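You operate a simulated robot arm through the tools that you are given. There is no shell and no other tool.

You run a simulated two-armed robot. Do the job below in one go: nothing can be reset, and whatever is moved stays where it is left.

TASK
Rinse the dirty blue filter in cold water and put it on the draining board.
Fine: red handle to cold before the rinse; drain open; the tap ends off. What is to be rubbed or washed off counts as gone when no trace of it is left.
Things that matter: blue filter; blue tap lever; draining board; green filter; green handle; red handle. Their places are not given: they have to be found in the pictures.

Only the result counts: the job must be done as asked and must still hold three seconds after the hand-in. Knocking over, shifting, dropping, spilling or breaking anything else fails it.

THE ROBOT
Two 7-joint arms with fingered hands on one trunk that stands fixed in place. Base frame: the origin is at the foot of the trunk, x ahead of it, y to its left, z up; the work surface is at about z = 850. Units: mm, rad, N and s.
The left shoulder is at [60, 177, 1000], the right one opposite. Payload 4 kg a hand.
Tool frame (each hand has its own): the origin (TCP) lies between the finger pads and is the grasp point; the fingertips stand 37 mm ahead of it; z points along the fingers, y is the line along which they close. The gripper opens to 124 mm. The gripper's body begins 43 mm behind the TCP. The gripper is a hand of 3 fingers: y runs from the thumb to the fingers, the wrist lies at [-15, -108, -202] in the tool frame, and closing takes about 1.5 s.
Orientation is that of the tool frame in the base frame, as a unit quaternion [x, y, z, w]. With the fingers straight down and the wrist toward the robot, the tool's x, y and z point along [0, 1, 0], [1, 0, 0] and [0, 0, -1] of the base frame.

THE INTERFACE
- The arms move only by the tool nudge_tool. It takes "left_rows", "right_rows" or both (then of equal length, played together; a hand with none holds still); each is a list that holds one entry, the list of rows, each a list of 6 numbers: the shift along the base's x, y, z in mm, then the turn, a rotation vector about the base's x, y, z in rad. In form: [[[x, y, z, wx, wy, wz], ...]]. A call has 1 to 20 rows; each row is the pose to reach, as a shift and turn from the pose commanded when the call began. "left_jaw" and "right_jaw" are, for a hand that has rows, the finger opening in mm, from 0 to 124, set as the call begins (left out, the last holds). Rows are played at 5 a second. More than 50 mm and 0.15 rad between two rows, or a gripper value outside its range, and nothing of the call is played. A pose out of reach is approached as far as the arm can. The call stops where the force on the tool passes 40 N (or 10 N more than at its start, if that is more) or the arm is blocked; 0.2 s more then pass. Each finger travels about 72 mm/s and halts on what it meets, pressing with about 26 N; the grip force reading is that of the motor and also rises with nothing between the fingers. The clock runs only during rows and for 0.2 s after the last one: add rows that repeat a pose to give the fingers time. It gives the time, the measured TCP pose, the force on the tool (base axes), the opening and the grip force at its end, in the units of the frame above (readings bear some noise), with the torque about the TCP (base axes, N m) and any sound that the robot's microphone picked up.
- Cameras (640 x 400 px; columns grow to the right, rows downward): "scene" is now at [53.4, -14.3, 1644.4]; the picture's right is [-0.20, -0.98, 0.00], its down [-0.73, 0.15, -0.67] and it looks along [0.66, -0.14, -0.74] (base axes); focal length 322 px, centre (320, 200). "left" rides on the left gripper at [-64, -76, -137] in its tool frame; the picture's right is [-0.84, -0.26, 0.48], its down [0.48, -0.76, 0.43] and it looks along [0.25, 0.60, 0.76] (tool axes); focal length 256 px, centre (320, 200). "right" rides on the right gripper at [64, -76, -137] in its tool frame; the picture's right is [-0.84, 0.26, -0.48], its down [-0.48, -0.76, 0.43] and it looks along [-0.26, 0.60, 0.76] (tool axes); focal length 256 px, centre (320, 200).
- camera(camera): a new picture of that camera. The clock stands still meanwhile.
- raise_lower(by): slides the trunk up (or, below 0, down) by that many mm; the arms and the scene camera ride with it, the base frame stays. It gives what a move gives, with no picture.
- curl_fingers(index, middle, thumb_bend, thumb_turn, hand): sets how far each is bent, from 0 (flat) to 1 (curled in); at 0.3 the hand is open as for a grip, at 0.7 the pads meet at the TCP. One left out holds its place. A second passes; each finger stops where it meets its share of the squeeze, and holds until it gets a number again. A gripper value or a shape takes the hand back. It gives what a move gives, with no picture; readings hold the bend of each and the force on the fingers (four entries, about 0 where the hand has none), thumb and palm. thumb_turn goes from beside the hand (0) to across from the fingers (1), as for a grip.
- grasp_type(shape, hand): the hand has 3 fingers and takes this shape, open, in about a second: jaw (thumb against the fingers, like two jaws); tri (thumb and two fingers); tip (a fingertip pinch); poke (one finger out to press); point (the index stretched); flat (the hand flat); cup (the hand cupped); fist (a fist). The gripper value then closes the fingers along that shape, each until it touches; the sizes above hold for jaw. It gives what a move gives, with no picture.
- turn_head(pan, tilt): turns the head with the scene camera to pan (to the left, within 1.501 rad either way) and tilt (down, from -0.506 to 1.204), counted from straight ahead of the robot. It gives what a move gives.
- probe_pixels(camera, pixels): for up to 12 pixels [column, row] of the newest picture of that camera ("zoom" is the newest enlarged one), the place [x, y, z] in the base frame of the surface seen there, good to about 2 mm, but the place of the scene camera against the robot may be out by one fixed shift of up to 12 mm in any direction. The clock stands still meanwhile.
- zoom(camera, box): a new picture of the part [left, top, right, bottom] of that camera's present view, enlarged. The clock stands still meanwhile.
- hand_in(): hands the job in; it is judged then, once.

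Leave the grippers open and the arms clear of the work at the hand-in unless told otherwise.

The tools are called after "Request:" as a command line: name --argument value ..., lists and objects as JSON in quotes. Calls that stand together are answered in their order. nudge_tool: Moves the arms, as the interface text tells. Its arguments: {"type":"object","properties":{"left_rows":{"type":"array","items":{"type":"array","items":{"type":"array","items":{"type":"number"}}}},"left_jaw":{"type":"number"},"right_rows":{"type":"array","items":{"type":"array","items":{"type":"array","items":{"type":"number"}}}},"right_jaw":{"type":"number"}},"required":[]} The other tools are called the same way: raise_lower (by) slides the trunk up or down; grasp_type (shape, hand) gives the hand a shape; curl_fingers (index, middle, thumb_bend, thumb_turn, hand) moves the fingers one by one; turn_head (pan, tilt) turns the head that bears the scene camera; camera (camera) takes a picture; probe_pixels (camera, pixels) gives the place of the surface under pixels of a picture; zoom (camera, box) takes an enlarged picture of a part of a camera's view; hand_in () hands the job in.

At the start:

```text
clock: 0.0
left_position: [661.0, 102.7, 1224.7]
left_orientation: [0.707, 0.707, -0.001, 0.0]
left_force: [0.7, -0.6, -0.1]
left_moment: [0.01, 0.0, 0.02]
left_opening: 123.8
left_grip_force: 0.2
left_shape: jaw
left_bend: [0.3, 0.3, 0.3, 0.98]
left_finger forces: [0.1, 0.1, 0.0, 0.0, 0.0, 0.0]
right_position: [604.9, -363.1, 1217.4]
right_orientation: [0.707, 0.707, 0.0, 0.0]
right_force: [-0.5, 0.3, 0.1]
right_moment: [-0.01, -0.03, -0.03]
right_opening: 123.4
right_grip_force: 0.0
right_shape: jaw
right_bend: [0.3, 0.3, 0.3, 0.98]
right_finger forces: [0.1, 0.0, 0.1, 0.0, 0.1, 0.0]
trunk travel left (down, up): [-525.0, 65.0]
head pan, tilt: [-0.204, 0.834]
```

scene: 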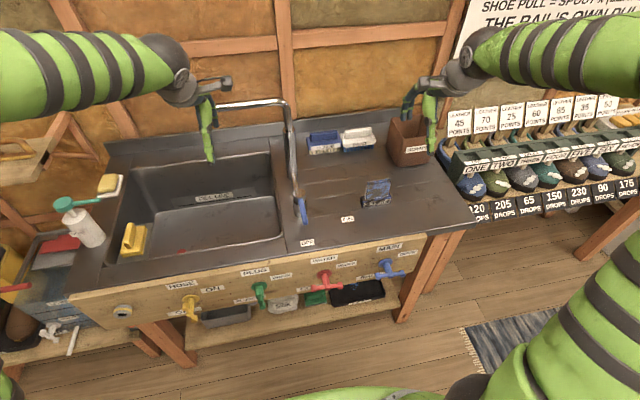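
right: 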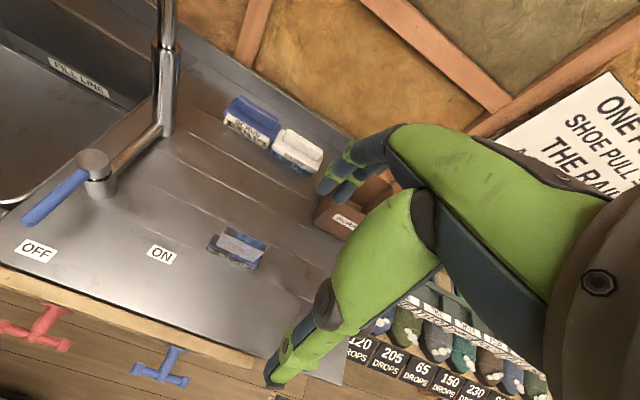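
left: 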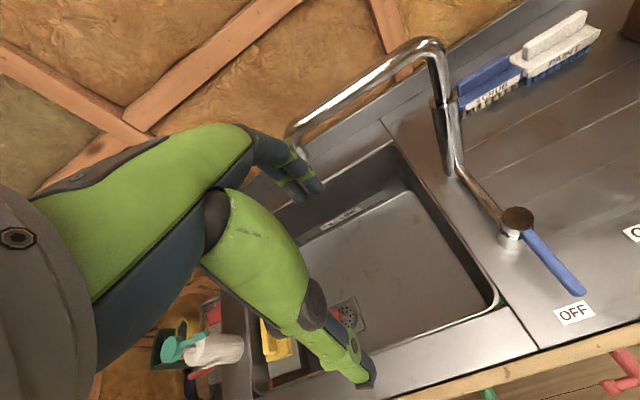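

I see a sink with a tap, a blue tap lever near (302,210), and handles on the front panel: yellow, green, red and blue. I'll zoom in on several parts of the scene to read the labels and find the blue filter.

Request:
zoom --camera "scene" --box '[280, 120, 440, 220]'

Request:
zoom --camera "scene" --box '[220, 220, 420, 345]'

Request:
zoom --camera "scene" --box '[60, 220, 260, 345]'

Request:
zoom --camera "scene" --box '[0, 130, 160, 230]'

Request:
zoom --camera "scene" --box '[440, 100, 640, 225]'

```text
4.00 times, centred on (360, 170) of scene
```

zoom: 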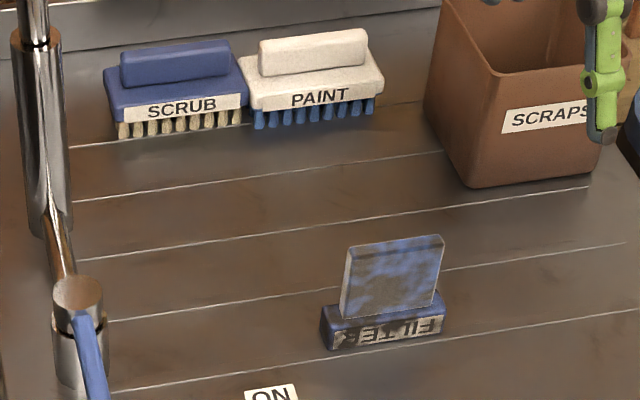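

```text
3.20 times, centred on (320, 282) of scene
```

zoom: 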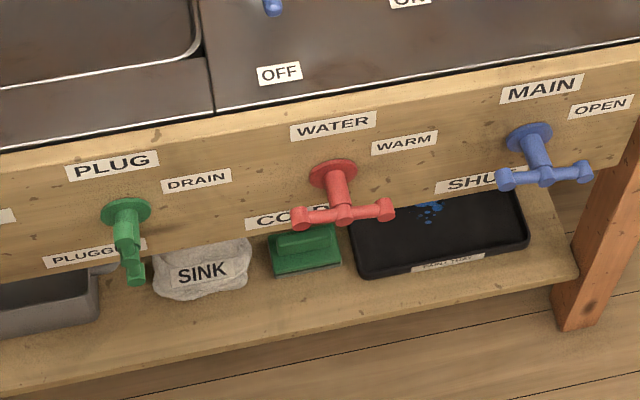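

```text
3.20 times, centred on (160, 282) of scene
```

zoom: 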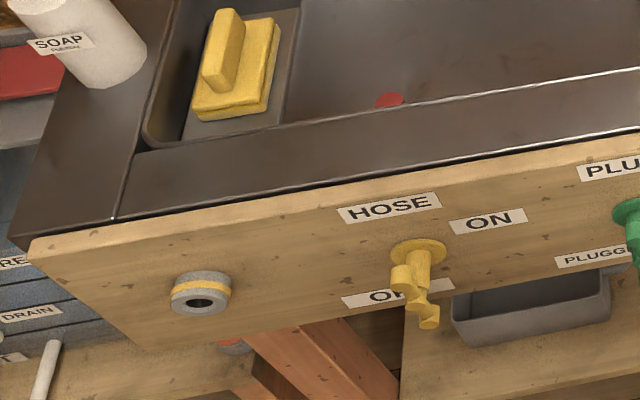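

```text
4.00 times, centred on (80, 180) of scene
```

zoom: 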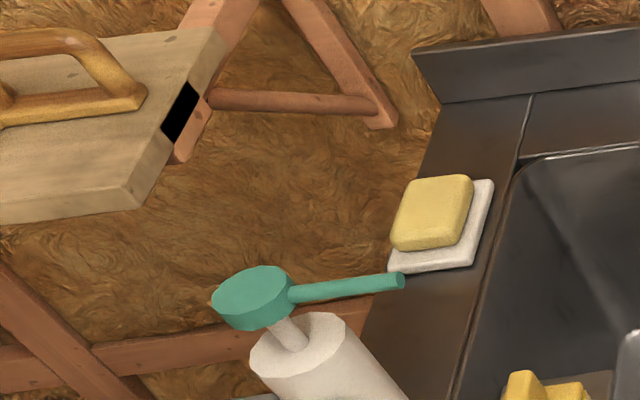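

```text
3.20 times, centred on (540, 162) of scene
```

zoom: 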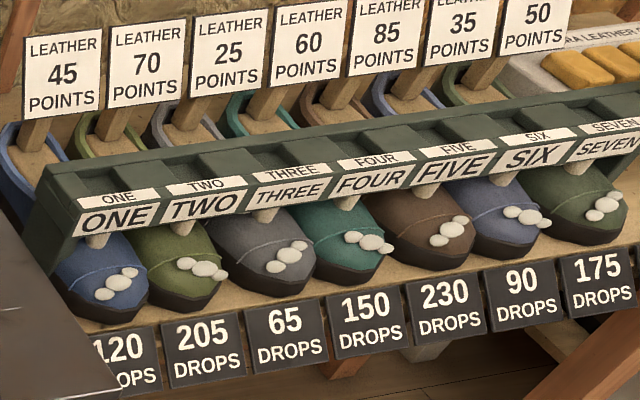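

The dirty blue filter stands on the draining board at about (377,193). On the front panel the bars read as follows: red is horizontal (WARM), green is vertical (PLUGGED), blue MAIN is horizontal (OPEN) and yellow HOSE is vertical (OFF). I'll probe places in the scene and wrist pictures.

Request:
camera --camera "scene"

Request:
camera --camera "right"

Request:
camera --camera "left"

Request:
probe_pixels --camera "scene" --pixels '[[377, 185], [377, 204], [347, 218], [307, 242], [302, 220], [299, 200], [325, 287], [259, 295], [388, 268], [190, 305], [200, 250], [200, 107]]'

Request:
probe_pixels --camera "right" --pixels '[[240, 243], [232, 258], [162, 254], [37, 250], [50, 198], [95, 175], [35, 328], [160, 368], [165, 30], [100, 180], [250, 120], [300, 150]]'

Request:
probe_pixels --camera "left" --pixels '[[517, 222], [560, 270], [578, 290], [575, 313], [430, 45], [300, 130], [290, 140], [400, 230], [345, 318], [445, 170], [620, 375], [488, 394]]'

```text
taken
```

scene: 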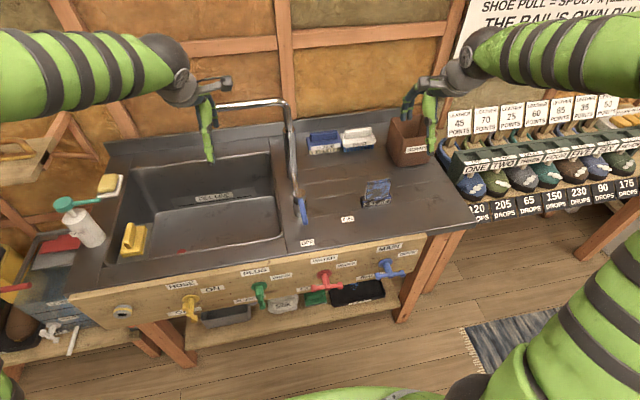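

```text
taken
```

right: 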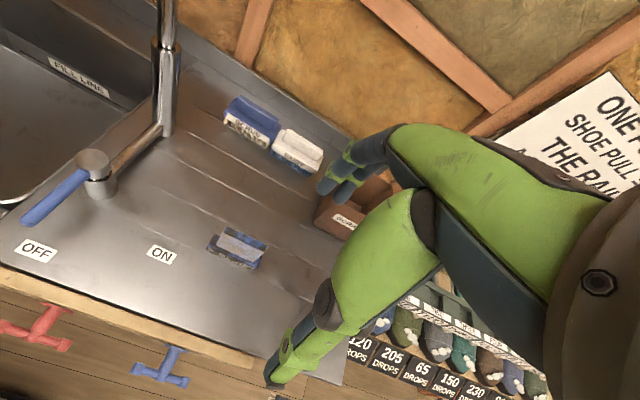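

```text
taken
```

left: 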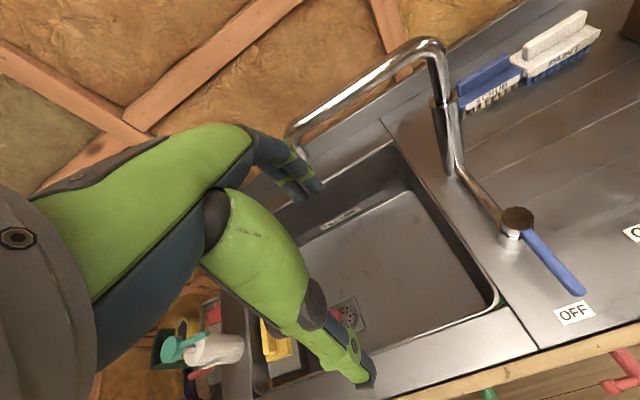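

```text
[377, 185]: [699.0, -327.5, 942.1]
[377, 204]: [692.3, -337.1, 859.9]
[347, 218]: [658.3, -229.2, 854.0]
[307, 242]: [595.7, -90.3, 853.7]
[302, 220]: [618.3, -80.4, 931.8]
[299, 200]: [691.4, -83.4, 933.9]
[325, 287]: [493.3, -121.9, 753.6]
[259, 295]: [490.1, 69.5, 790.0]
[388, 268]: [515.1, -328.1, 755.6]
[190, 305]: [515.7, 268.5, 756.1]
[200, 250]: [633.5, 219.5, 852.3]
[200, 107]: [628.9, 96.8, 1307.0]
```

```text
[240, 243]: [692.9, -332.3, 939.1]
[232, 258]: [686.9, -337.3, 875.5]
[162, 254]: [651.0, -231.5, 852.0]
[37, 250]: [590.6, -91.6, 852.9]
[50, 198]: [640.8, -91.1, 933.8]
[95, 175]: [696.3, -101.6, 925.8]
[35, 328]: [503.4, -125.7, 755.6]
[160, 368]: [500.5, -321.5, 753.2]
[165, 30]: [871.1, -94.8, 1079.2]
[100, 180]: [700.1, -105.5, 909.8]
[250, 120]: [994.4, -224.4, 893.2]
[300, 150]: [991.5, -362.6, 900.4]
```

```text
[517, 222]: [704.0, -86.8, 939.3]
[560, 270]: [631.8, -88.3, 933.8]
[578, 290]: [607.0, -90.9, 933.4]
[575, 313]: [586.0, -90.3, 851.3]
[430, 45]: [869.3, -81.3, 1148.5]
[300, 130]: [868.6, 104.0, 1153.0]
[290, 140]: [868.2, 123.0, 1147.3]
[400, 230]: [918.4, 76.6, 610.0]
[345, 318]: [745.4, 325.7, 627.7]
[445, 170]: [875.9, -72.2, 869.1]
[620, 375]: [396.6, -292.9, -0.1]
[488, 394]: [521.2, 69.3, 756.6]
```

The OFF label is at about (590,-91) and ON at about (651,-231). The lever pivot is at about (705,-90,935). The handles sit at z≈755. Next I'll look at the front panel more closely and probe the labels and handle ends.

Request:
zoom --camera "scene" --box '[280, 240, 376, 300]'

Request:
probe_pixels --camera "zoom" --pixels '[[190, 150], [320, 280], [425, 265], [200, 85], [340, 50], [450, 130], [100, 310], [320, 170], [70, 230], [200, 300]]'

Request:
zoom --camera "scene" --box '[220, 255, 316, 315]'

Request:
probe_pixels --camera "zoom" --pixels '[[265, 190], [270, 280], [285, 370], [230, 115], [390, 150], [180, 310], [280, 240]]'

```text
6.67 times, centred on (328, 270) of scene
```

zoom: 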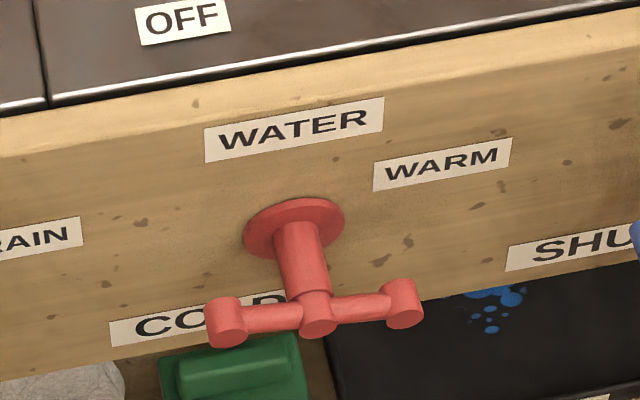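

```text
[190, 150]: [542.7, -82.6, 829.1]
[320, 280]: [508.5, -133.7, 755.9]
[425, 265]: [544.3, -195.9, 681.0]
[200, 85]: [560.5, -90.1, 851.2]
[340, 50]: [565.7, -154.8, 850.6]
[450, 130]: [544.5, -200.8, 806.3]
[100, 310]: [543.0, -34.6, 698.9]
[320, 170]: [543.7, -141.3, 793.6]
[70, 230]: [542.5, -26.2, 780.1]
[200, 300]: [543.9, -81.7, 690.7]
```

```text
6.67 times, centred on (268, 285) of scene
```

zoom: 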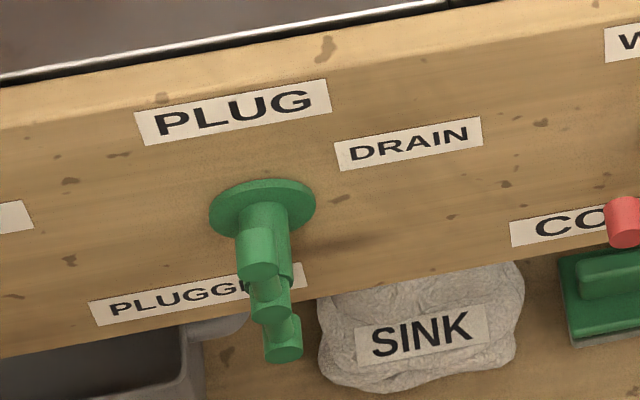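

```text
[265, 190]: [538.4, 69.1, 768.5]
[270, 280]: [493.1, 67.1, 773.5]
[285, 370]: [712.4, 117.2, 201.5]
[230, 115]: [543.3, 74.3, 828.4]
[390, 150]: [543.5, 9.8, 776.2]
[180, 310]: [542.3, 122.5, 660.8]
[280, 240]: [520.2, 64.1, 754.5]
```

The bars run from the hub at y≈-130 (red) and y≈68 (green), and the panel face is at x≈540. I'll zoom with the wrist cameras on the filter, lever, handles and spout, and on the green object on the shelf.

Request:
zoom --camera "right" --box '[190, 210, 286, 270]'

Request:
zoom --camera "right" --box '[0, 270, 192, 390]'

Request:
zoom --camera "left" --box '[260, 20, 580, 220]'

Request:
zoom --camera "right" --box '[0, 130, 192, 250]'

Request:
zoom --camera "scene" --box '[100, 90, 300, 215]'

```text
6.67 times, centred on (238, 240) of right
```

zoom: 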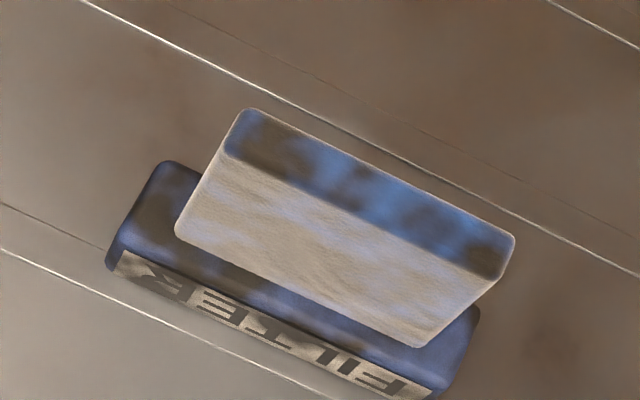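

```text
3.33 times, centred on (96, 330) of right
```

zoom: 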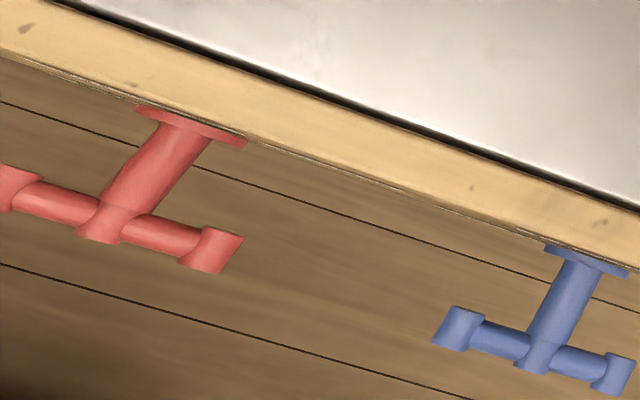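

```text
2.00 times, centred on (420, 120) of left
```

zoom: 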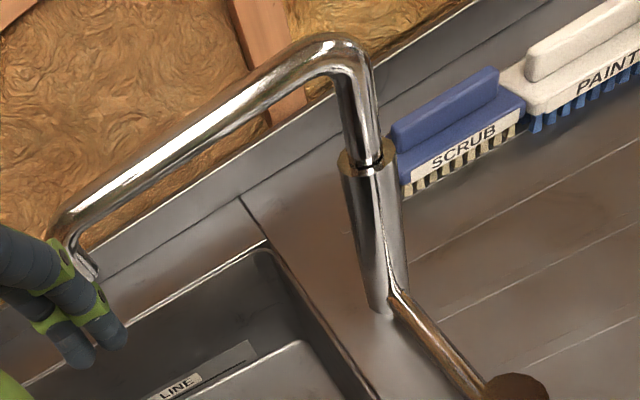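

```text
3.33 times, centred on (96, 190) of right
```

zoom: 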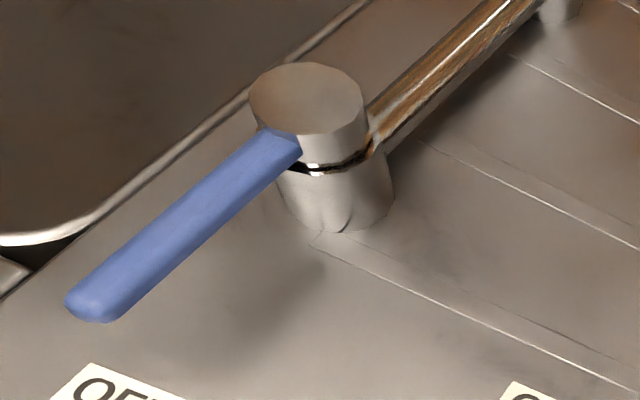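

```text
3.20 times, centred on (200, 152) of scene
```

zoom: 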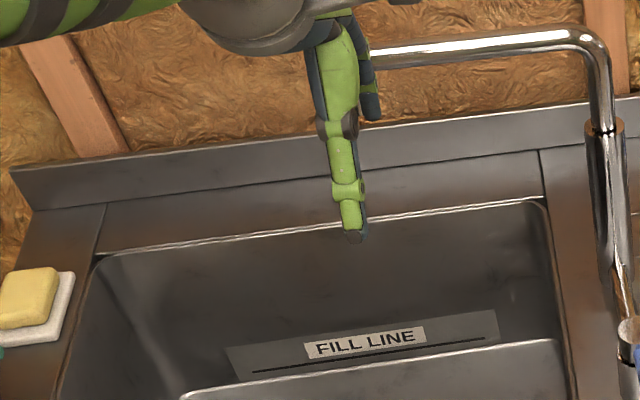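

The filter is dirty on its plate, its base block and its label. I'll probe its corners through the right-camera zoom to get its size and heading, and probe the lever and spout as well.

Request:
zoom --camera "right" --box '[190, 210, 286, 270]'

Request:
probe_pixels --camera "zoom" --pixels '[[250, 118], [505, 240], [234, 147], [495, 272], [188, 230], [415, 335], [165, 175], [115, 260], [425, 385], [470, 320], [300, 200], [140, 230]]'

Request:
zoom --camera "right" --box '[0, 130, 192, 250]'

Request:
probe_pixels --camera "zoom" --pixels '[[305, 95], [270, 75], [350, 110], [280, 140], [90, 295], [110, 310], [75, 290], [180, 220], [200, 235], [160, 205], [335, 195], [330, 235]]'

```text
6.67 times, centred on (238, 240) of right
```

zoom: 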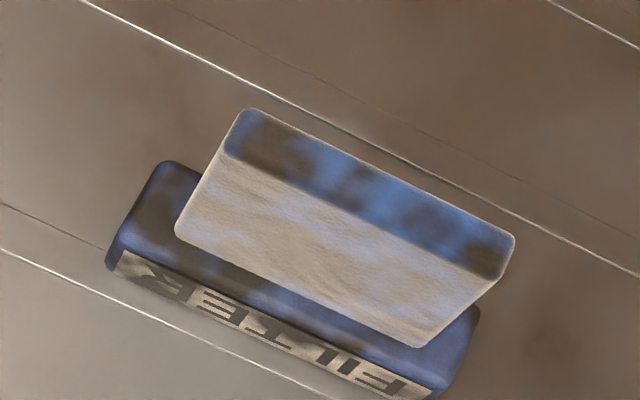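

```text
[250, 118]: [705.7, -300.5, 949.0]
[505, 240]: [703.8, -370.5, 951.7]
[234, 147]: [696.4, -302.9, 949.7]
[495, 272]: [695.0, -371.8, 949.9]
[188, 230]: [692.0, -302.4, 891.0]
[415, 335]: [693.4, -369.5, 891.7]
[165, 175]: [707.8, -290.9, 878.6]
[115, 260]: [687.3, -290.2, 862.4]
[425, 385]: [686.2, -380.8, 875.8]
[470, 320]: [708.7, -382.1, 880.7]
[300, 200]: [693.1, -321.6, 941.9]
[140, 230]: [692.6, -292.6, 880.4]
```

```text
3.33 times, centred on (96, 190) of right
```

zoom: 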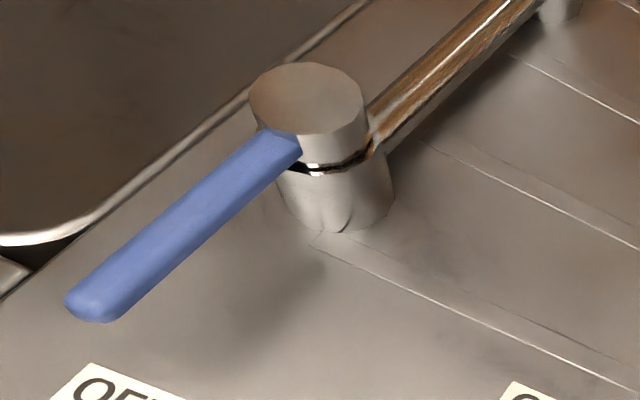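

```text
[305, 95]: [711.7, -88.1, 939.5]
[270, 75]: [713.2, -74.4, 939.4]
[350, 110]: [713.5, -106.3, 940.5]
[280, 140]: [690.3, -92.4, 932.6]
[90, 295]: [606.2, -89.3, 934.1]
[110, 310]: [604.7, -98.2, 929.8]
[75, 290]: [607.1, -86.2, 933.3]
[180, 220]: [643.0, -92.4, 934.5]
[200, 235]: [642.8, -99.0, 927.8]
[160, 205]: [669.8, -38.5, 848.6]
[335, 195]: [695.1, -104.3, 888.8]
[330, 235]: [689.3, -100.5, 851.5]
```

The filter's plate spans x 692–706, y -300 to -371 and z 880–950, and it is square to the axes. Its base is about 94 mm long in y, z 850–880. The lever pivot is at about (711,-88), with its tip at x≈604. I'll first pull the right hand back toward the front of the bench, turning it a quarter turn about z, high above everything. The turn goes in small steps.

Request:
nudge_tool --right_rows '[[[-10, 5, 0, 0, 0, 0.14], [-20, 10, -5, 0, 0, 0.28], [-30, 20, -10, 0, 0, 0.42], [-40, 30, -20, 0, 0, 0.56], [-50, 40, -30, 0, 0, 0.7], [-60, 50, -40, 0, 0, 0.84], [-70, 60, -50, 0, 0, 0.98], [-80, 70, -60, 0, 0, 1.12], [-90, 80, -70, 0, 0, 1.26], [-100, 90, -80, 0, 0, 1.4], [-107, 100, -90, 0, 0, 1.54], [-107, 100, -90, 0, 0, 1.571], [-107, 100, -90, 0, 0, 1.571]]]' --right_jaw 0

Request:
camera --camera "scene"

Request:
camera --camera "right"

```text
clock: 2.8
left_position: [661.7, 104.0, 1223.5]
left_orientation: [0.708, 0.707, 0.0, 0.0]
left_force: [-1.2, -0.8, -1.5]
left_moment: [-0.01, -0.01, 0.03]
left_opening: 123.8
left_grip_force: 0.0
left_shape: jaw
left_bend: [0.3, 0.3, 0.3, 0.98]
left_finger forces: [0.0, 0.0, 0.0, 0.1, 0.1, 0.0]
right_position: [497.6, -263.9, 1127.8]
right_orientation: [-0.001, 1.0, 0.0, 0.0]
right_force: [0.0, -0.4, -1.2]
right_moment: [0.01, -0.01, 0.01]
right_opening: 0.0
right_grip_force: 26.3
right_shape: jaw
right_bend: [0.7, 0.7, 0.71, 1.0]
right_finger forces: [0.1, 0.0, 0.0, 0.0, 0.0, 0.0]
trunk travel left (down, up): [-525.0, 65.0]
head pan, tilt: [-0.204, 0.834]
```

```text
taken
```

scene: 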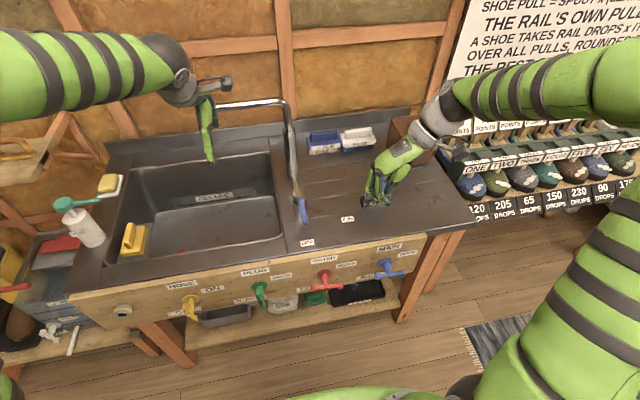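

```text
taken
```

right: 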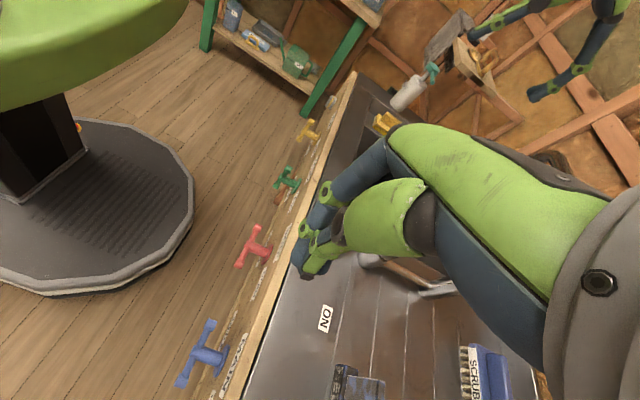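

The right camera now shows all four handles: blue at (205,352), red at (253,247), green at (287,180) and yellow at (308,130). There is also a shelf to the left with something green at (297,60). I'll zoom in and probe.

Request:
zoom --camera "right" --box '[200, 150, 328, 230]'

Request:
zoom --camera "right" --box '[200, 0, 360, 100]'

Request:
zoom --camera "right" --box '[210, 210, 306, 270]'

Request:
probe_pixels --camera "right" --pixels '[[253, 247], [260, 231], [240, 264], [288, 182], [290, 170], [282, 186], [265, 255], [279, 228], [205, 355], [212, 325], [340, 130], [300, 190]]'

```text
5.00 times, centred on (264, 190) of right
```

zoom: 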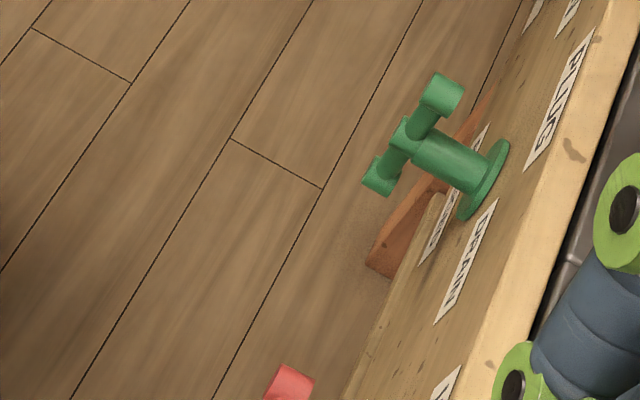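

```text
4.00 times, centred on (280, 50) of right
```

zoom: 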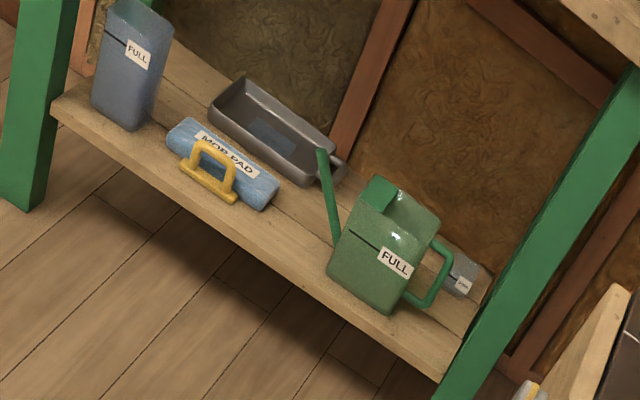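

```text
6.67 times, centred on (258, 240) of right
```

zoom: 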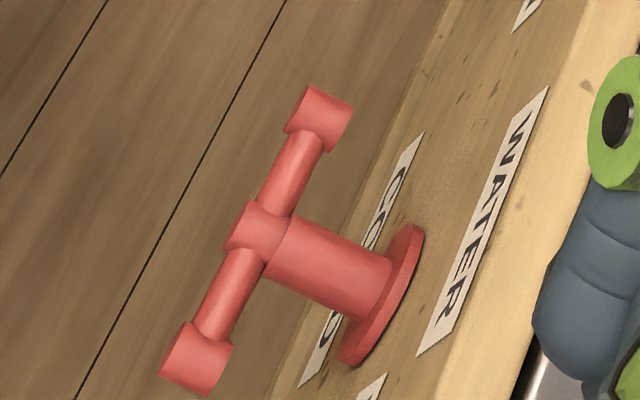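

```text
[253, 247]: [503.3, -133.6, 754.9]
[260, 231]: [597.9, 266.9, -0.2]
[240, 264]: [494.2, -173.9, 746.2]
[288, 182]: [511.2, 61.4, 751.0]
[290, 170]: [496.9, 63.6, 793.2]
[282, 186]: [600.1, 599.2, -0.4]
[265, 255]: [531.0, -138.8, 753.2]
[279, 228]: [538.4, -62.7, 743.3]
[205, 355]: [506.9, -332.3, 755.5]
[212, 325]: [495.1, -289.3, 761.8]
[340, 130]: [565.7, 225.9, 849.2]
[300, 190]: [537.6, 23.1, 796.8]
```

I have a clear look at both bars. I'll probe exact knob positions for red and green.

Request:
zoom --camera "right" --box '[210, 210, 306, 270]'

Request:
probe_pixels --camera "zoom" --pixels '[[320, 115], [340, 130], [305, 100], [195, 355], [215, 370], [170, 350], [255, 215], [245, 240], [285, 190], [225, 300], [330, 260], [400, 260]]'

Request:
zoom --camera "right" --box '[252, 155, 316, 195]'

Request:
probe_pixels --camera "zoom" --pixels '[[360, 90], [350, 130], [400, 160], [310, 200], [250, 280], [240, 300], [400, 250], [500, 250]]'

```text
6.67 times, centred on (258, 240) of right
```

zoom: 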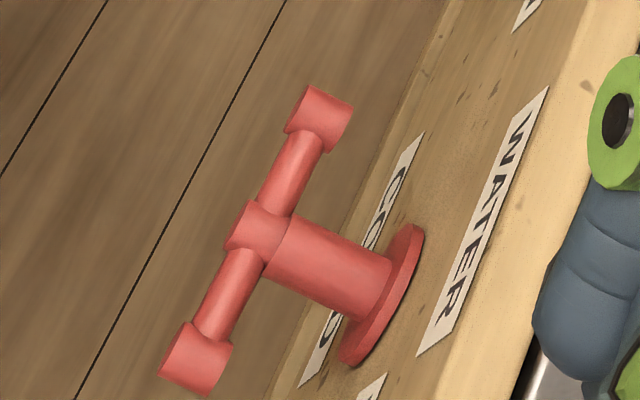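

```text
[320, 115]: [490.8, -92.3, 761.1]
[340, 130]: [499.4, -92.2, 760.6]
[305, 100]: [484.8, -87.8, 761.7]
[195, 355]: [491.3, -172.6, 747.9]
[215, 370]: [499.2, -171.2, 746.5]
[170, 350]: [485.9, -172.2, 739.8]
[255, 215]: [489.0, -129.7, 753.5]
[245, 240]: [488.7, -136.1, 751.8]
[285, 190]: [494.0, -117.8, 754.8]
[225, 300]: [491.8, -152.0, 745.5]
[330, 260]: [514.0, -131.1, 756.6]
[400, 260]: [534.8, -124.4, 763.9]
```

```text
10.00 times, centred on (284, 175) of right
```

zoom: 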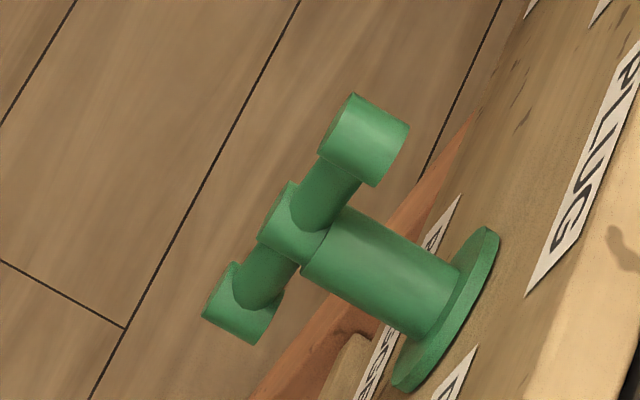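

```text
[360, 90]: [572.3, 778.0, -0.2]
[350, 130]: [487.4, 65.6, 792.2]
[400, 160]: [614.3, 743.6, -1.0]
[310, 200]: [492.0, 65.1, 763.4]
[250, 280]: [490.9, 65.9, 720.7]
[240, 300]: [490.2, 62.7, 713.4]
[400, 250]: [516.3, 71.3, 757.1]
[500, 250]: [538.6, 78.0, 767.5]
```

Red hub is at about (y -131, z 746), with knobs at y -92 and y -172 and the right knob slightly lower. Green is vertical at y≈69, with knobs at z≈792 and 713. I'd like a closer look at the closed fingers I'll push with.

Request:
zoom --camera "right" --box '[256, 140, 448, 300]'

Request:
zoom --camera "scene" --box '[340, 100, 500, 220]'

```text
2.50 times, centred on (352, 220) of right
```

zoom: 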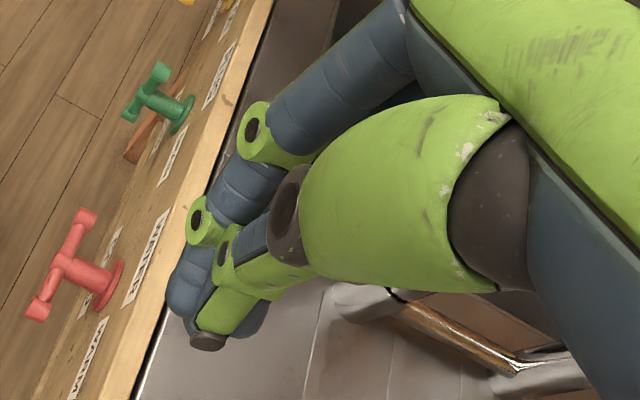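

```text
3.33 times, centred on (420, 160) of scene
```

zoom: 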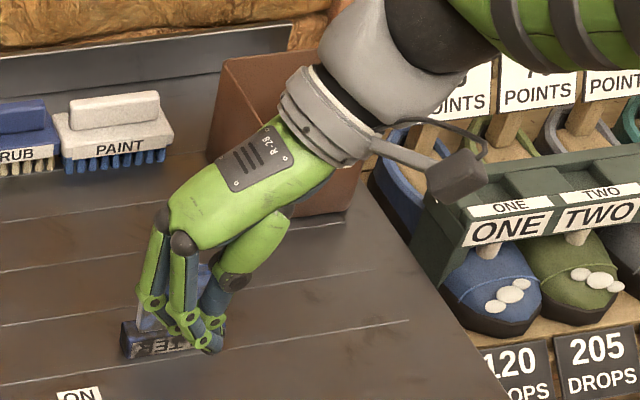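

I'll probe the fingertips to learn how wide the closed finger bundle is.

Request:
zoom --camera "right" --box '[288, 200, 384, 290]'

Request:
probe_pixels --camera "zoom" --pixels '[[75, 360], [130, 395], [150, 450], [200, 400], [250, 430], [270, 360], [100, 200], [200, 250], [60, 320], [120, 460]]'

Request:
zoom --camera "scene" --box '[360, 150, 408, 210]'

Request:
probe_pixels --camera "zoom" --pixels '[[60, 150], [100, 230], [150, 270], [200, 290], [170, 240], [50, 60], [120, 80], [230, 280]]'

```text
4.44 times, centred on (336, 245) of right
```

zoom: 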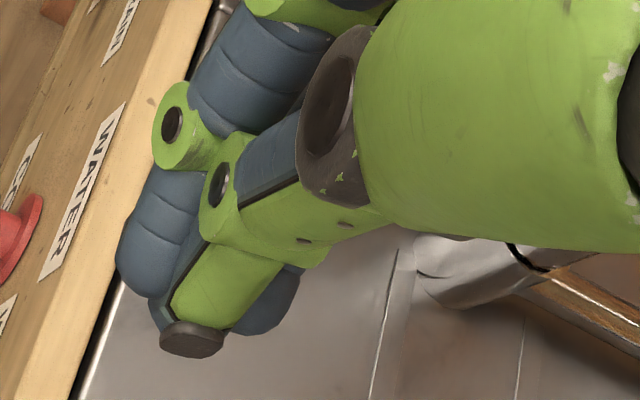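

```text
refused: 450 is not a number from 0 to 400
```

```text
6.67 times, centred on (384, 180) of scene
```

zoom: 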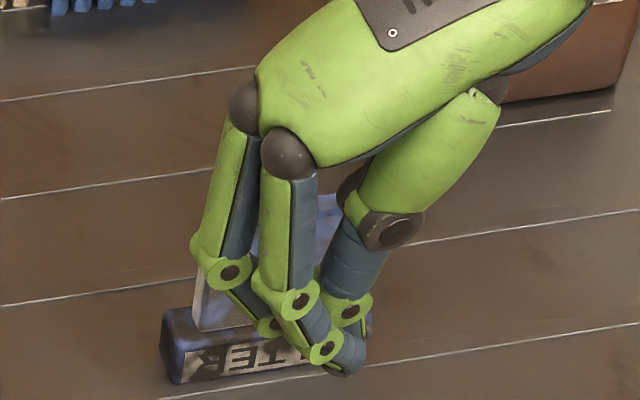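

```text
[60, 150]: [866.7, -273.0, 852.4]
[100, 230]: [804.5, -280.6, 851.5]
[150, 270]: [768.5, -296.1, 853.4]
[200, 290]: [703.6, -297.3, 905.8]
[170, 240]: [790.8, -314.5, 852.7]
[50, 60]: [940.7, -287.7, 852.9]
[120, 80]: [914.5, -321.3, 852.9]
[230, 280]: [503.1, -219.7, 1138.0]
```

The fingers bow outward when closed, so they're not a clean peg. I'll try the "poke" shape on the right hand in free space and look at it.

Request:
grasp_type --hand "right" --shape "poke"

Request:
camera --camera "right"

Request:
zoom --camera "scene" --box '[340, 120, 468, 200]'

```text
clock: 3.7
left_position: [661.1, 102.9, 1224.2]
left_orientation: [0.707, 0.707, 0.0, 0.0]
left_force: [0.5, 0.1, 0.2]
left_moment: [0.0, -0.01, -0.01]
left_opening: 123.7
left_grip_force: 0.0
left_shape: jaw
left_bend: [0.3, 0.3, 0.3, 0.98]
left_finger forces: [0.1, 0.1, 0.0, 0.1, 0.0, 0.1]
right_position: [498.3, -262.3, 1128.8]
right_orientation: [-0.001, 1.0, 0.001, 0.0]
right_force: [0.4, 0.2, 0.0]
right_moment: [0.03, 0.02, -0.01]
right_opening: 0.0
right_grip_force: 0.1
right_shape: poke
right_bend: [0.7, 0.7, 0.0, 1.0]
right_finger forces: [0.0, 0.0, 0.0, 0.0, 0.0, 0.0]
trunk travel left (down, up): [-525.0, 65.0]
head pan, tilt: [-0.204, 0.834]
```

```text
taken
```

right: 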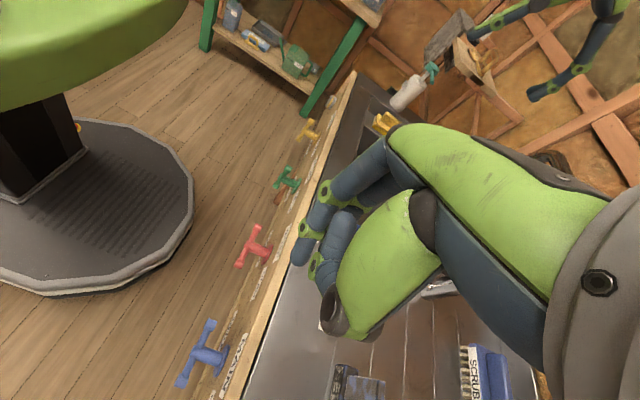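

```text
5.00 times, centred on (404, 160) of scene
```

zoom: 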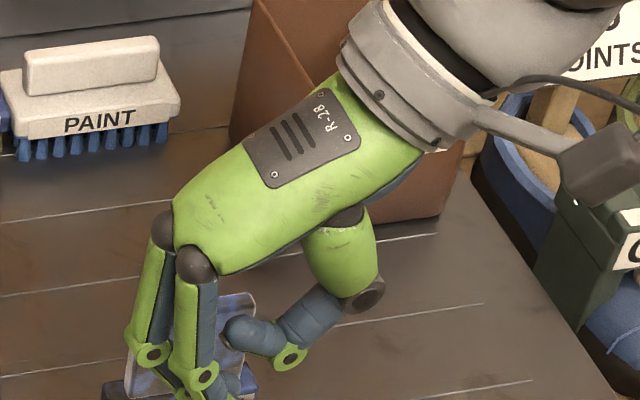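

The poke shape kept the fingers bent. I'll set the fingers one by one instead: index at 0.3, middle fully curled, thumb curled.

Request:
curl_fingers --hand "right" --index 0.3 --middle 1.0 --thumb_bend 0.0 --thumb_turn 0.0

Request:
camera --camera "right"

Request:
zoom --camera "scene" --box '[340, 120, 468, 200]'

```text
clock: 4.7
left_position: [661.1, 102.5, 1224.1]
left_orientation: [0.707, 0.707, 0.0, -0.001]
left_force: [0.2, 0.4, -0.4]
left_moment: [-0.02, -0.01, 0.03]
left_opening: 123.5
left_grip_force: 0.1
left_shape: jaw
left_bend: [0.3, 0.3, 0.3, 0.98]
left_finger forces: [0.0, 0.1, 0.0, 0.0, 0.0, 0.0]
right_position: [499.0, -263.2, 1128.5]
right_orientation: [-0.001, 1.0, 0.0, 0.0]
right_force: [-0.4, -0.4, 0.0]
right_moment: [0.01, 0.01, -0.01]
right_opening: 164.9
right_grip_force: 0.1
right_shape: fingers
right_bend: [0.3, 1.0, 0.0, 0.0]
right_finger forces: [0.0, 0.0, 0.0, 0.1, 0.1, 0.1]
trunk travel left (down, up): [-525.0, 65.0]
head pan, tilt: [-0.204, 0.834]
```

```text
taken
```

right: 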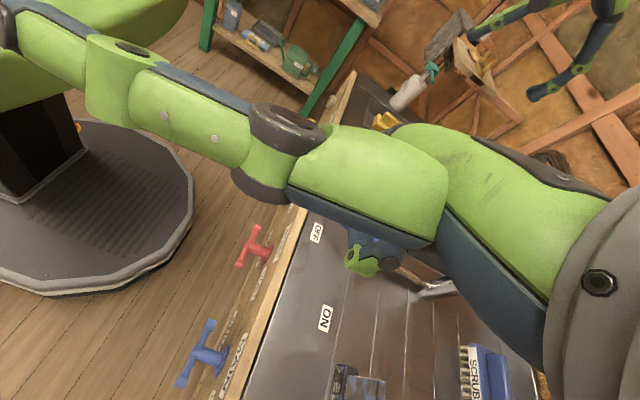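

```text
5.00 times, centred on (404, 160) of scene
```

zoom: 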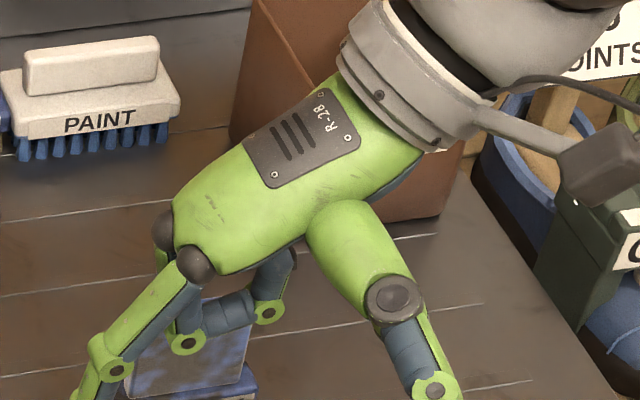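

The index is now straight and the thumb sticks out. I'll tuck the thumb in, then measure the index tip.

Request:
curl_fingers --hand "right" --index 0.35 --thumb_bend 1.0 --thumb_turn 1.0

Request:
camera --camera "right"

Request:
camera --camera "scene"

Request:
zoom --camera "scene" --box '[325, 130, 453, 210]'

```text
clock: 5.7
left_position: [660.8, 102.7, 1224.1]
left_orientation: [0.707, 0.707, -0.001, 0.0]
left_force: [0.3, 0.3, 0.2]
left_moment: [-0.04, 0.01, -0.01]
left_opening: 123.3
left_grip_force: 0.0
left_shape: jaw
left_bend: [0.3, 0.3, 0.3, 0.98]
left_finger forces: [0.1, 0.1, 0.0, 0.0, 0.0, 0.1]
right_position: [499.3, -263.3, 1127.6]
right_orientation: [0.0, 1.0, 0.0, 0.0]
right_force: [0.1, 0.4, -0.7]
right_moment: [-0.02, 0.02, -0.04]
right_opening: 9.1
right_grip_force: 0.0
right_shape: fingers
right_bend: [0.33, 1.0, 0.98, 1.0]
right_finger forces: [0.1, 0.1, 0.1, 0.0, 0.1, 0.0]
trunk travel left (down, up): [-525.0, 65.0]
head pan, tilt: [-0.204, 0.834]
```

```text
taken
```

right: 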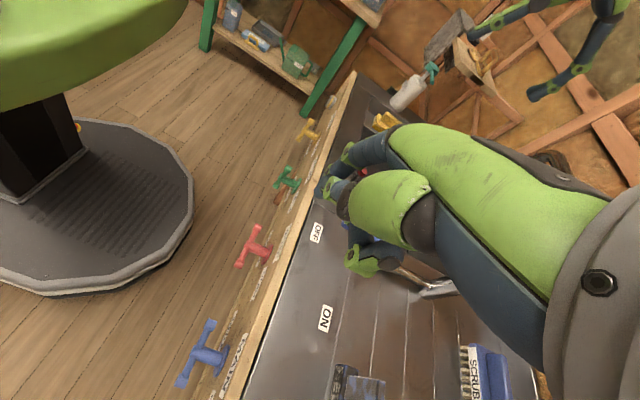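

```text
taken
```

scene: 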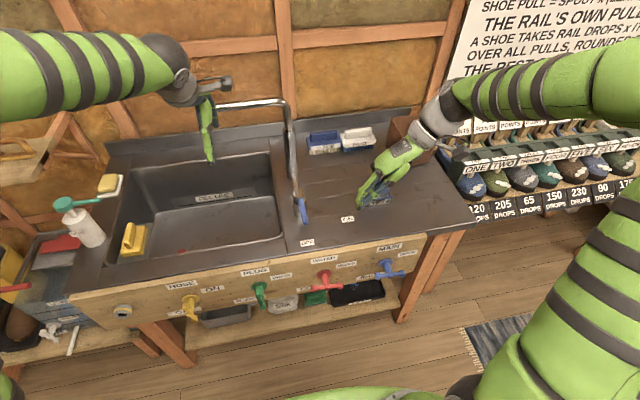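

```text
5.00 times, centred on (389, 170) of scene
```

zoom: 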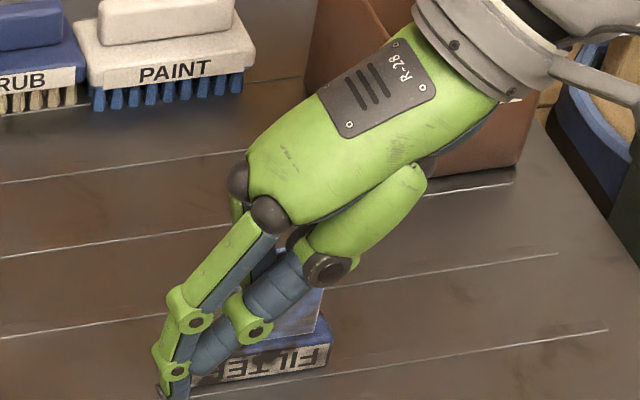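

The index points down and to the left, with the thumb tucked against it. I'll probe points along the index from the scene view.

Request:
zoom --camera "scene" --box '[335, 150, 415, 220]'

Request:
probe_pixels --camera "zoom" --pixels '[[260, 60], [200, 170], [175, 210], [165, 260], [160, 290], [175, 280], [150, 310], [185, 300], [330, 150], [240, 230]]'

```text
5.71 times, centred on (375, 185) of scene
```

zoom: 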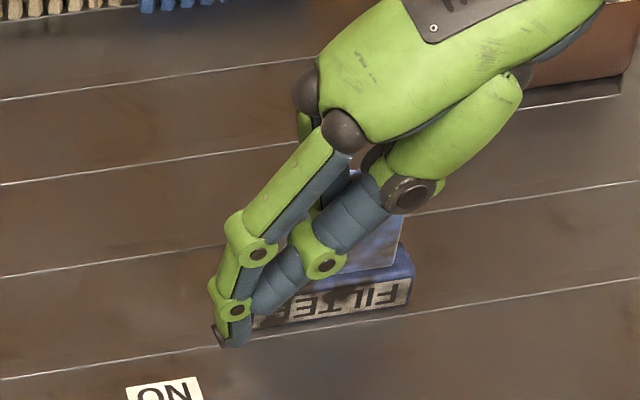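

```text
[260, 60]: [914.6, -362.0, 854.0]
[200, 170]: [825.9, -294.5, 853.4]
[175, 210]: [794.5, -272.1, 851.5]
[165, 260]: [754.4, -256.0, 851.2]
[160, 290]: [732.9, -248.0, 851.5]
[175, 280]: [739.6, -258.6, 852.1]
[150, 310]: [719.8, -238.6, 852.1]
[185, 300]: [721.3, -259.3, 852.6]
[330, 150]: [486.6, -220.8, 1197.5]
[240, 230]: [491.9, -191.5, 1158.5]
```

Request:
probe_pixels --camera "zoom" --pixels '[[232, 310], [225, 335], [235, 335], [228, 290], [245, 280], [290, 290], [340, 130], [300, 90]]'

```text
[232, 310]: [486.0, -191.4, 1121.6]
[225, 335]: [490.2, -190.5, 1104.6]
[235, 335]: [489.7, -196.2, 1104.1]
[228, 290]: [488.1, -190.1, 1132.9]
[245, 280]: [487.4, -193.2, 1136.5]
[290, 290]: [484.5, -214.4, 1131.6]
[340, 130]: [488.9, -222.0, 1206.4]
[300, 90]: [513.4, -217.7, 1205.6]
```

The index tip sits about (-16, +68, -30) from the TCP in base axes. I'll tilt the hand about 30° so the finger points down and forward, with the palm kept back from the panel, and come down in front of the bench. Then I'll check the tip.

Request:
nudge_tool --right_rows '[[[-5, 0, -30, 0, -0.13, 0], [-10, 0, -60, 0, -0.26, 0], [-15, 0, -95, 0, -0.39, 0], [-20, 0, -130, 0, -0.5236, 0], [-20, 0, -170, 0, -0.5236, 0], [-20, 0, -210, 0, -0.5236, 0], [-20, 0, -240, 0, -0.5236, 0], [-20, 0, -240, 0, -0.5236, 0]]]'

Request:
camera --camera "scene"

Request:
camera --camera "right"

Request:
zoom --camera "scene" --box '[270, 190, 430, 290]'

```text
clock: 7.5
left_position: [661.8, 102.4, 1223.2]
left_orientation: [0.707, 0.707, 0.0, 0.0]
left_force: [-0.2, -0.5, 0.5]
left_moment: [0.02, -0.01, -0.02]
left_opening: 123.8
left_grip_force: 0.1
left_shape: jaw
left_bend: [0.3, 0.3, 0.3, 0.98]
left_finger forces: [0.0, 0.0, 0.0, 0.0, 0.0, 0.1]
right_position: [479.3, -263.3, 886.5]
right_orientation: [-0.001, 0.966, 0.0, 0.259]
right_force: [0.5, 0.2, -1.1]
right_moment: [-0.01, 0.01, 0.01]
right_opening: 9.1
right_grip_force: 0.0
right_shape: fingers
right_bend: [0.33, 1.0, 0.98, 1.0]
right_finger forces: [0.1, 0.1, 0.0, 0.1, 0.0, 0.0]
trunk travel left (down, up): [-525.0, 65.0]
head pan, tilt: [-0.204, 0.834]
```

```text
taken
```

scene: 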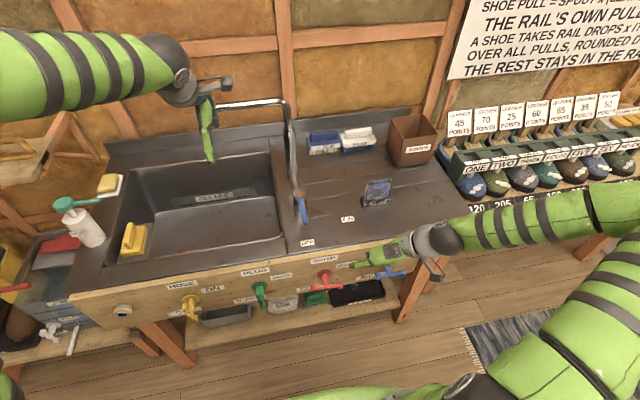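

```text
taken
```

right: 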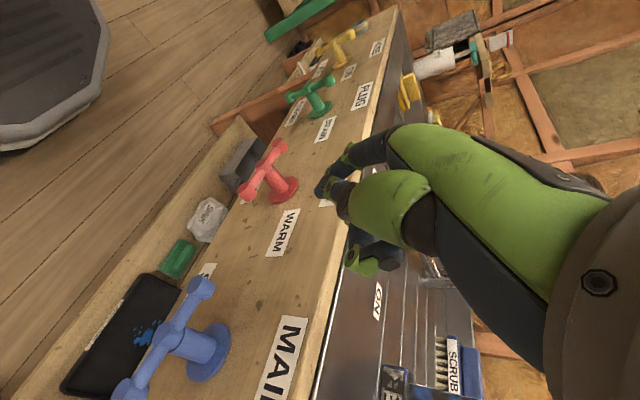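

```text
4.00 times, centred on (350, 240) of scene
```

zoom: 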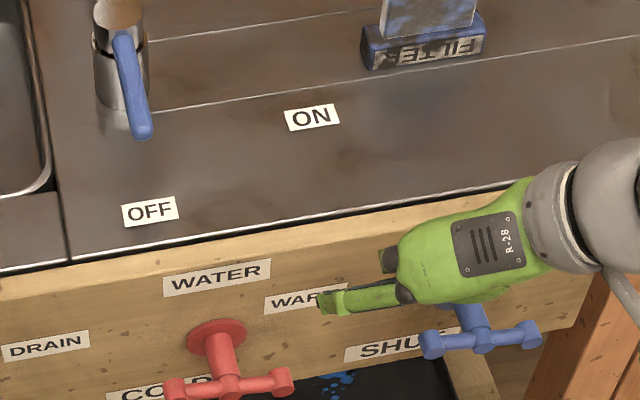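

The hand is in front of the panel, with the index tip at zoom (325,303). I'll measure it from the scene zoom and probe the red knobs in this same view for a consistent comparison.

Request:
probe_pixels --camera "zoom" --pixels '[[325, 302], [332, 308], [345, 300], [385, 290], [283, 380], [174, 388], [228, 383], [322, 310], [405, 285], [385, 262]]'

Request:
zoom --camera "right" --box '[220, 120, 316, 220]'

Request:
probe_pixels --camera "zoom" --pixels '[[375, 175], [300, 240], [190, 290], [130, 350], [400, 300], [365, 120], [420, 200]]'

```text
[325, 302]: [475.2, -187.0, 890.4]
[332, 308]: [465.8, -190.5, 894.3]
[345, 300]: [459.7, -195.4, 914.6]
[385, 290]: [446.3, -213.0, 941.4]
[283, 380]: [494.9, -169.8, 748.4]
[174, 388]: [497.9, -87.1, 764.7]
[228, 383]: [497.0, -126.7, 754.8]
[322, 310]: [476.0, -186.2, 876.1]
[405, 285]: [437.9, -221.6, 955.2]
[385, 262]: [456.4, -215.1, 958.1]
```

```text
4.00 times, centred on (268, 170) of right
```

zoom: 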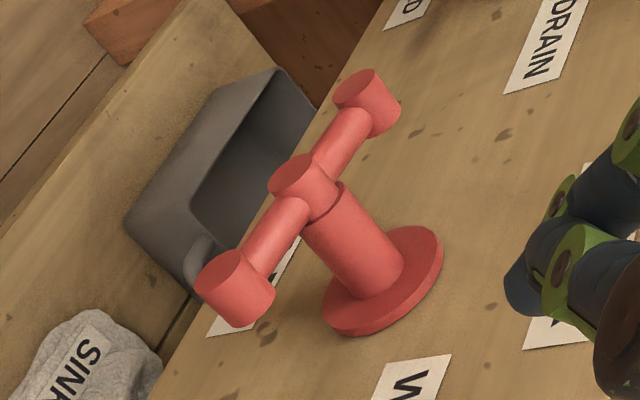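

```text
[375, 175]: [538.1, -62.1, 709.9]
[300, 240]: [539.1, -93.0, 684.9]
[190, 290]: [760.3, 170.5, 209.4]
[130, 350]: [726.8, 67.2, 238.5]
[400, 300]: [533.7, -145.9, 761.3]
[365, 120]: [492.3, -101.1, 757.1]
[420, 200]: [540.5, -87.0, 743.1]
```

Request:
probe_pixels --camera "zoom" --pixels '[[515, 290], [520, 305], [535, 312], [525, 260], [510, 275], [235, 290], [370, 95], [305, 180]]'

Request:
zoom --camera "scene" --box '[335, 245, 383, 275]'

Request:
probe_pixels --camera "zoom" --pixels '[[210, 270], [190, 220], [230, 290], [260, 280], [205, 240], [330, 230], [180, 200]]'

```text
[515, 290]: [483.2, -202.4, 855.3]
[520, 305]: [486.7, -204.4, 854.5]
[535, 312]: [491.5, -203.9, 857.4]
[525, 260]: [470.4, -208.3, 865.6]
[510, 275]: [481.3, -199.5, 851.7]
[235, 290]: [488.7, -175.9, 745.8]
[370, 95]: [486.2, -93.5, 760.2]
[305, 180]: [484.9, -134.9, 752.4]
```

```text
13.33 times, centred on (359, 260) of scene
```

zoom: 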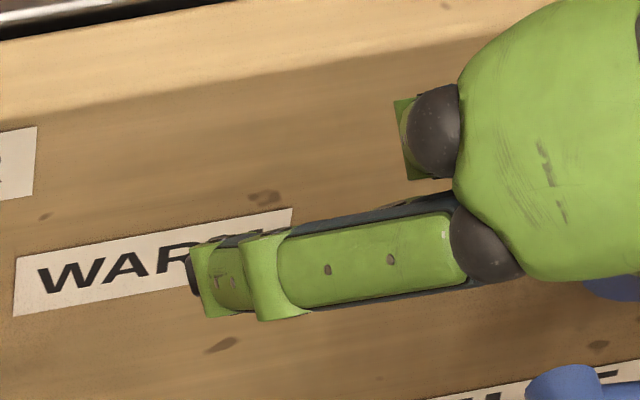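

```text
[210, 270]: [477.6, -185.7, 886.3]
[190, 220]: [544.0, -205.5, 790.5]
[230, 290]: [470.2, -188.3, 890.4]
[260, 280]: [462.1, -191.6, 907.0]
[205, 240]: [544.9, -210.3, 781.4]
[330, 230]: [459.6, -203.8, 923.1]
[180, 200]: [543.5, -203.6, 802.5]
```

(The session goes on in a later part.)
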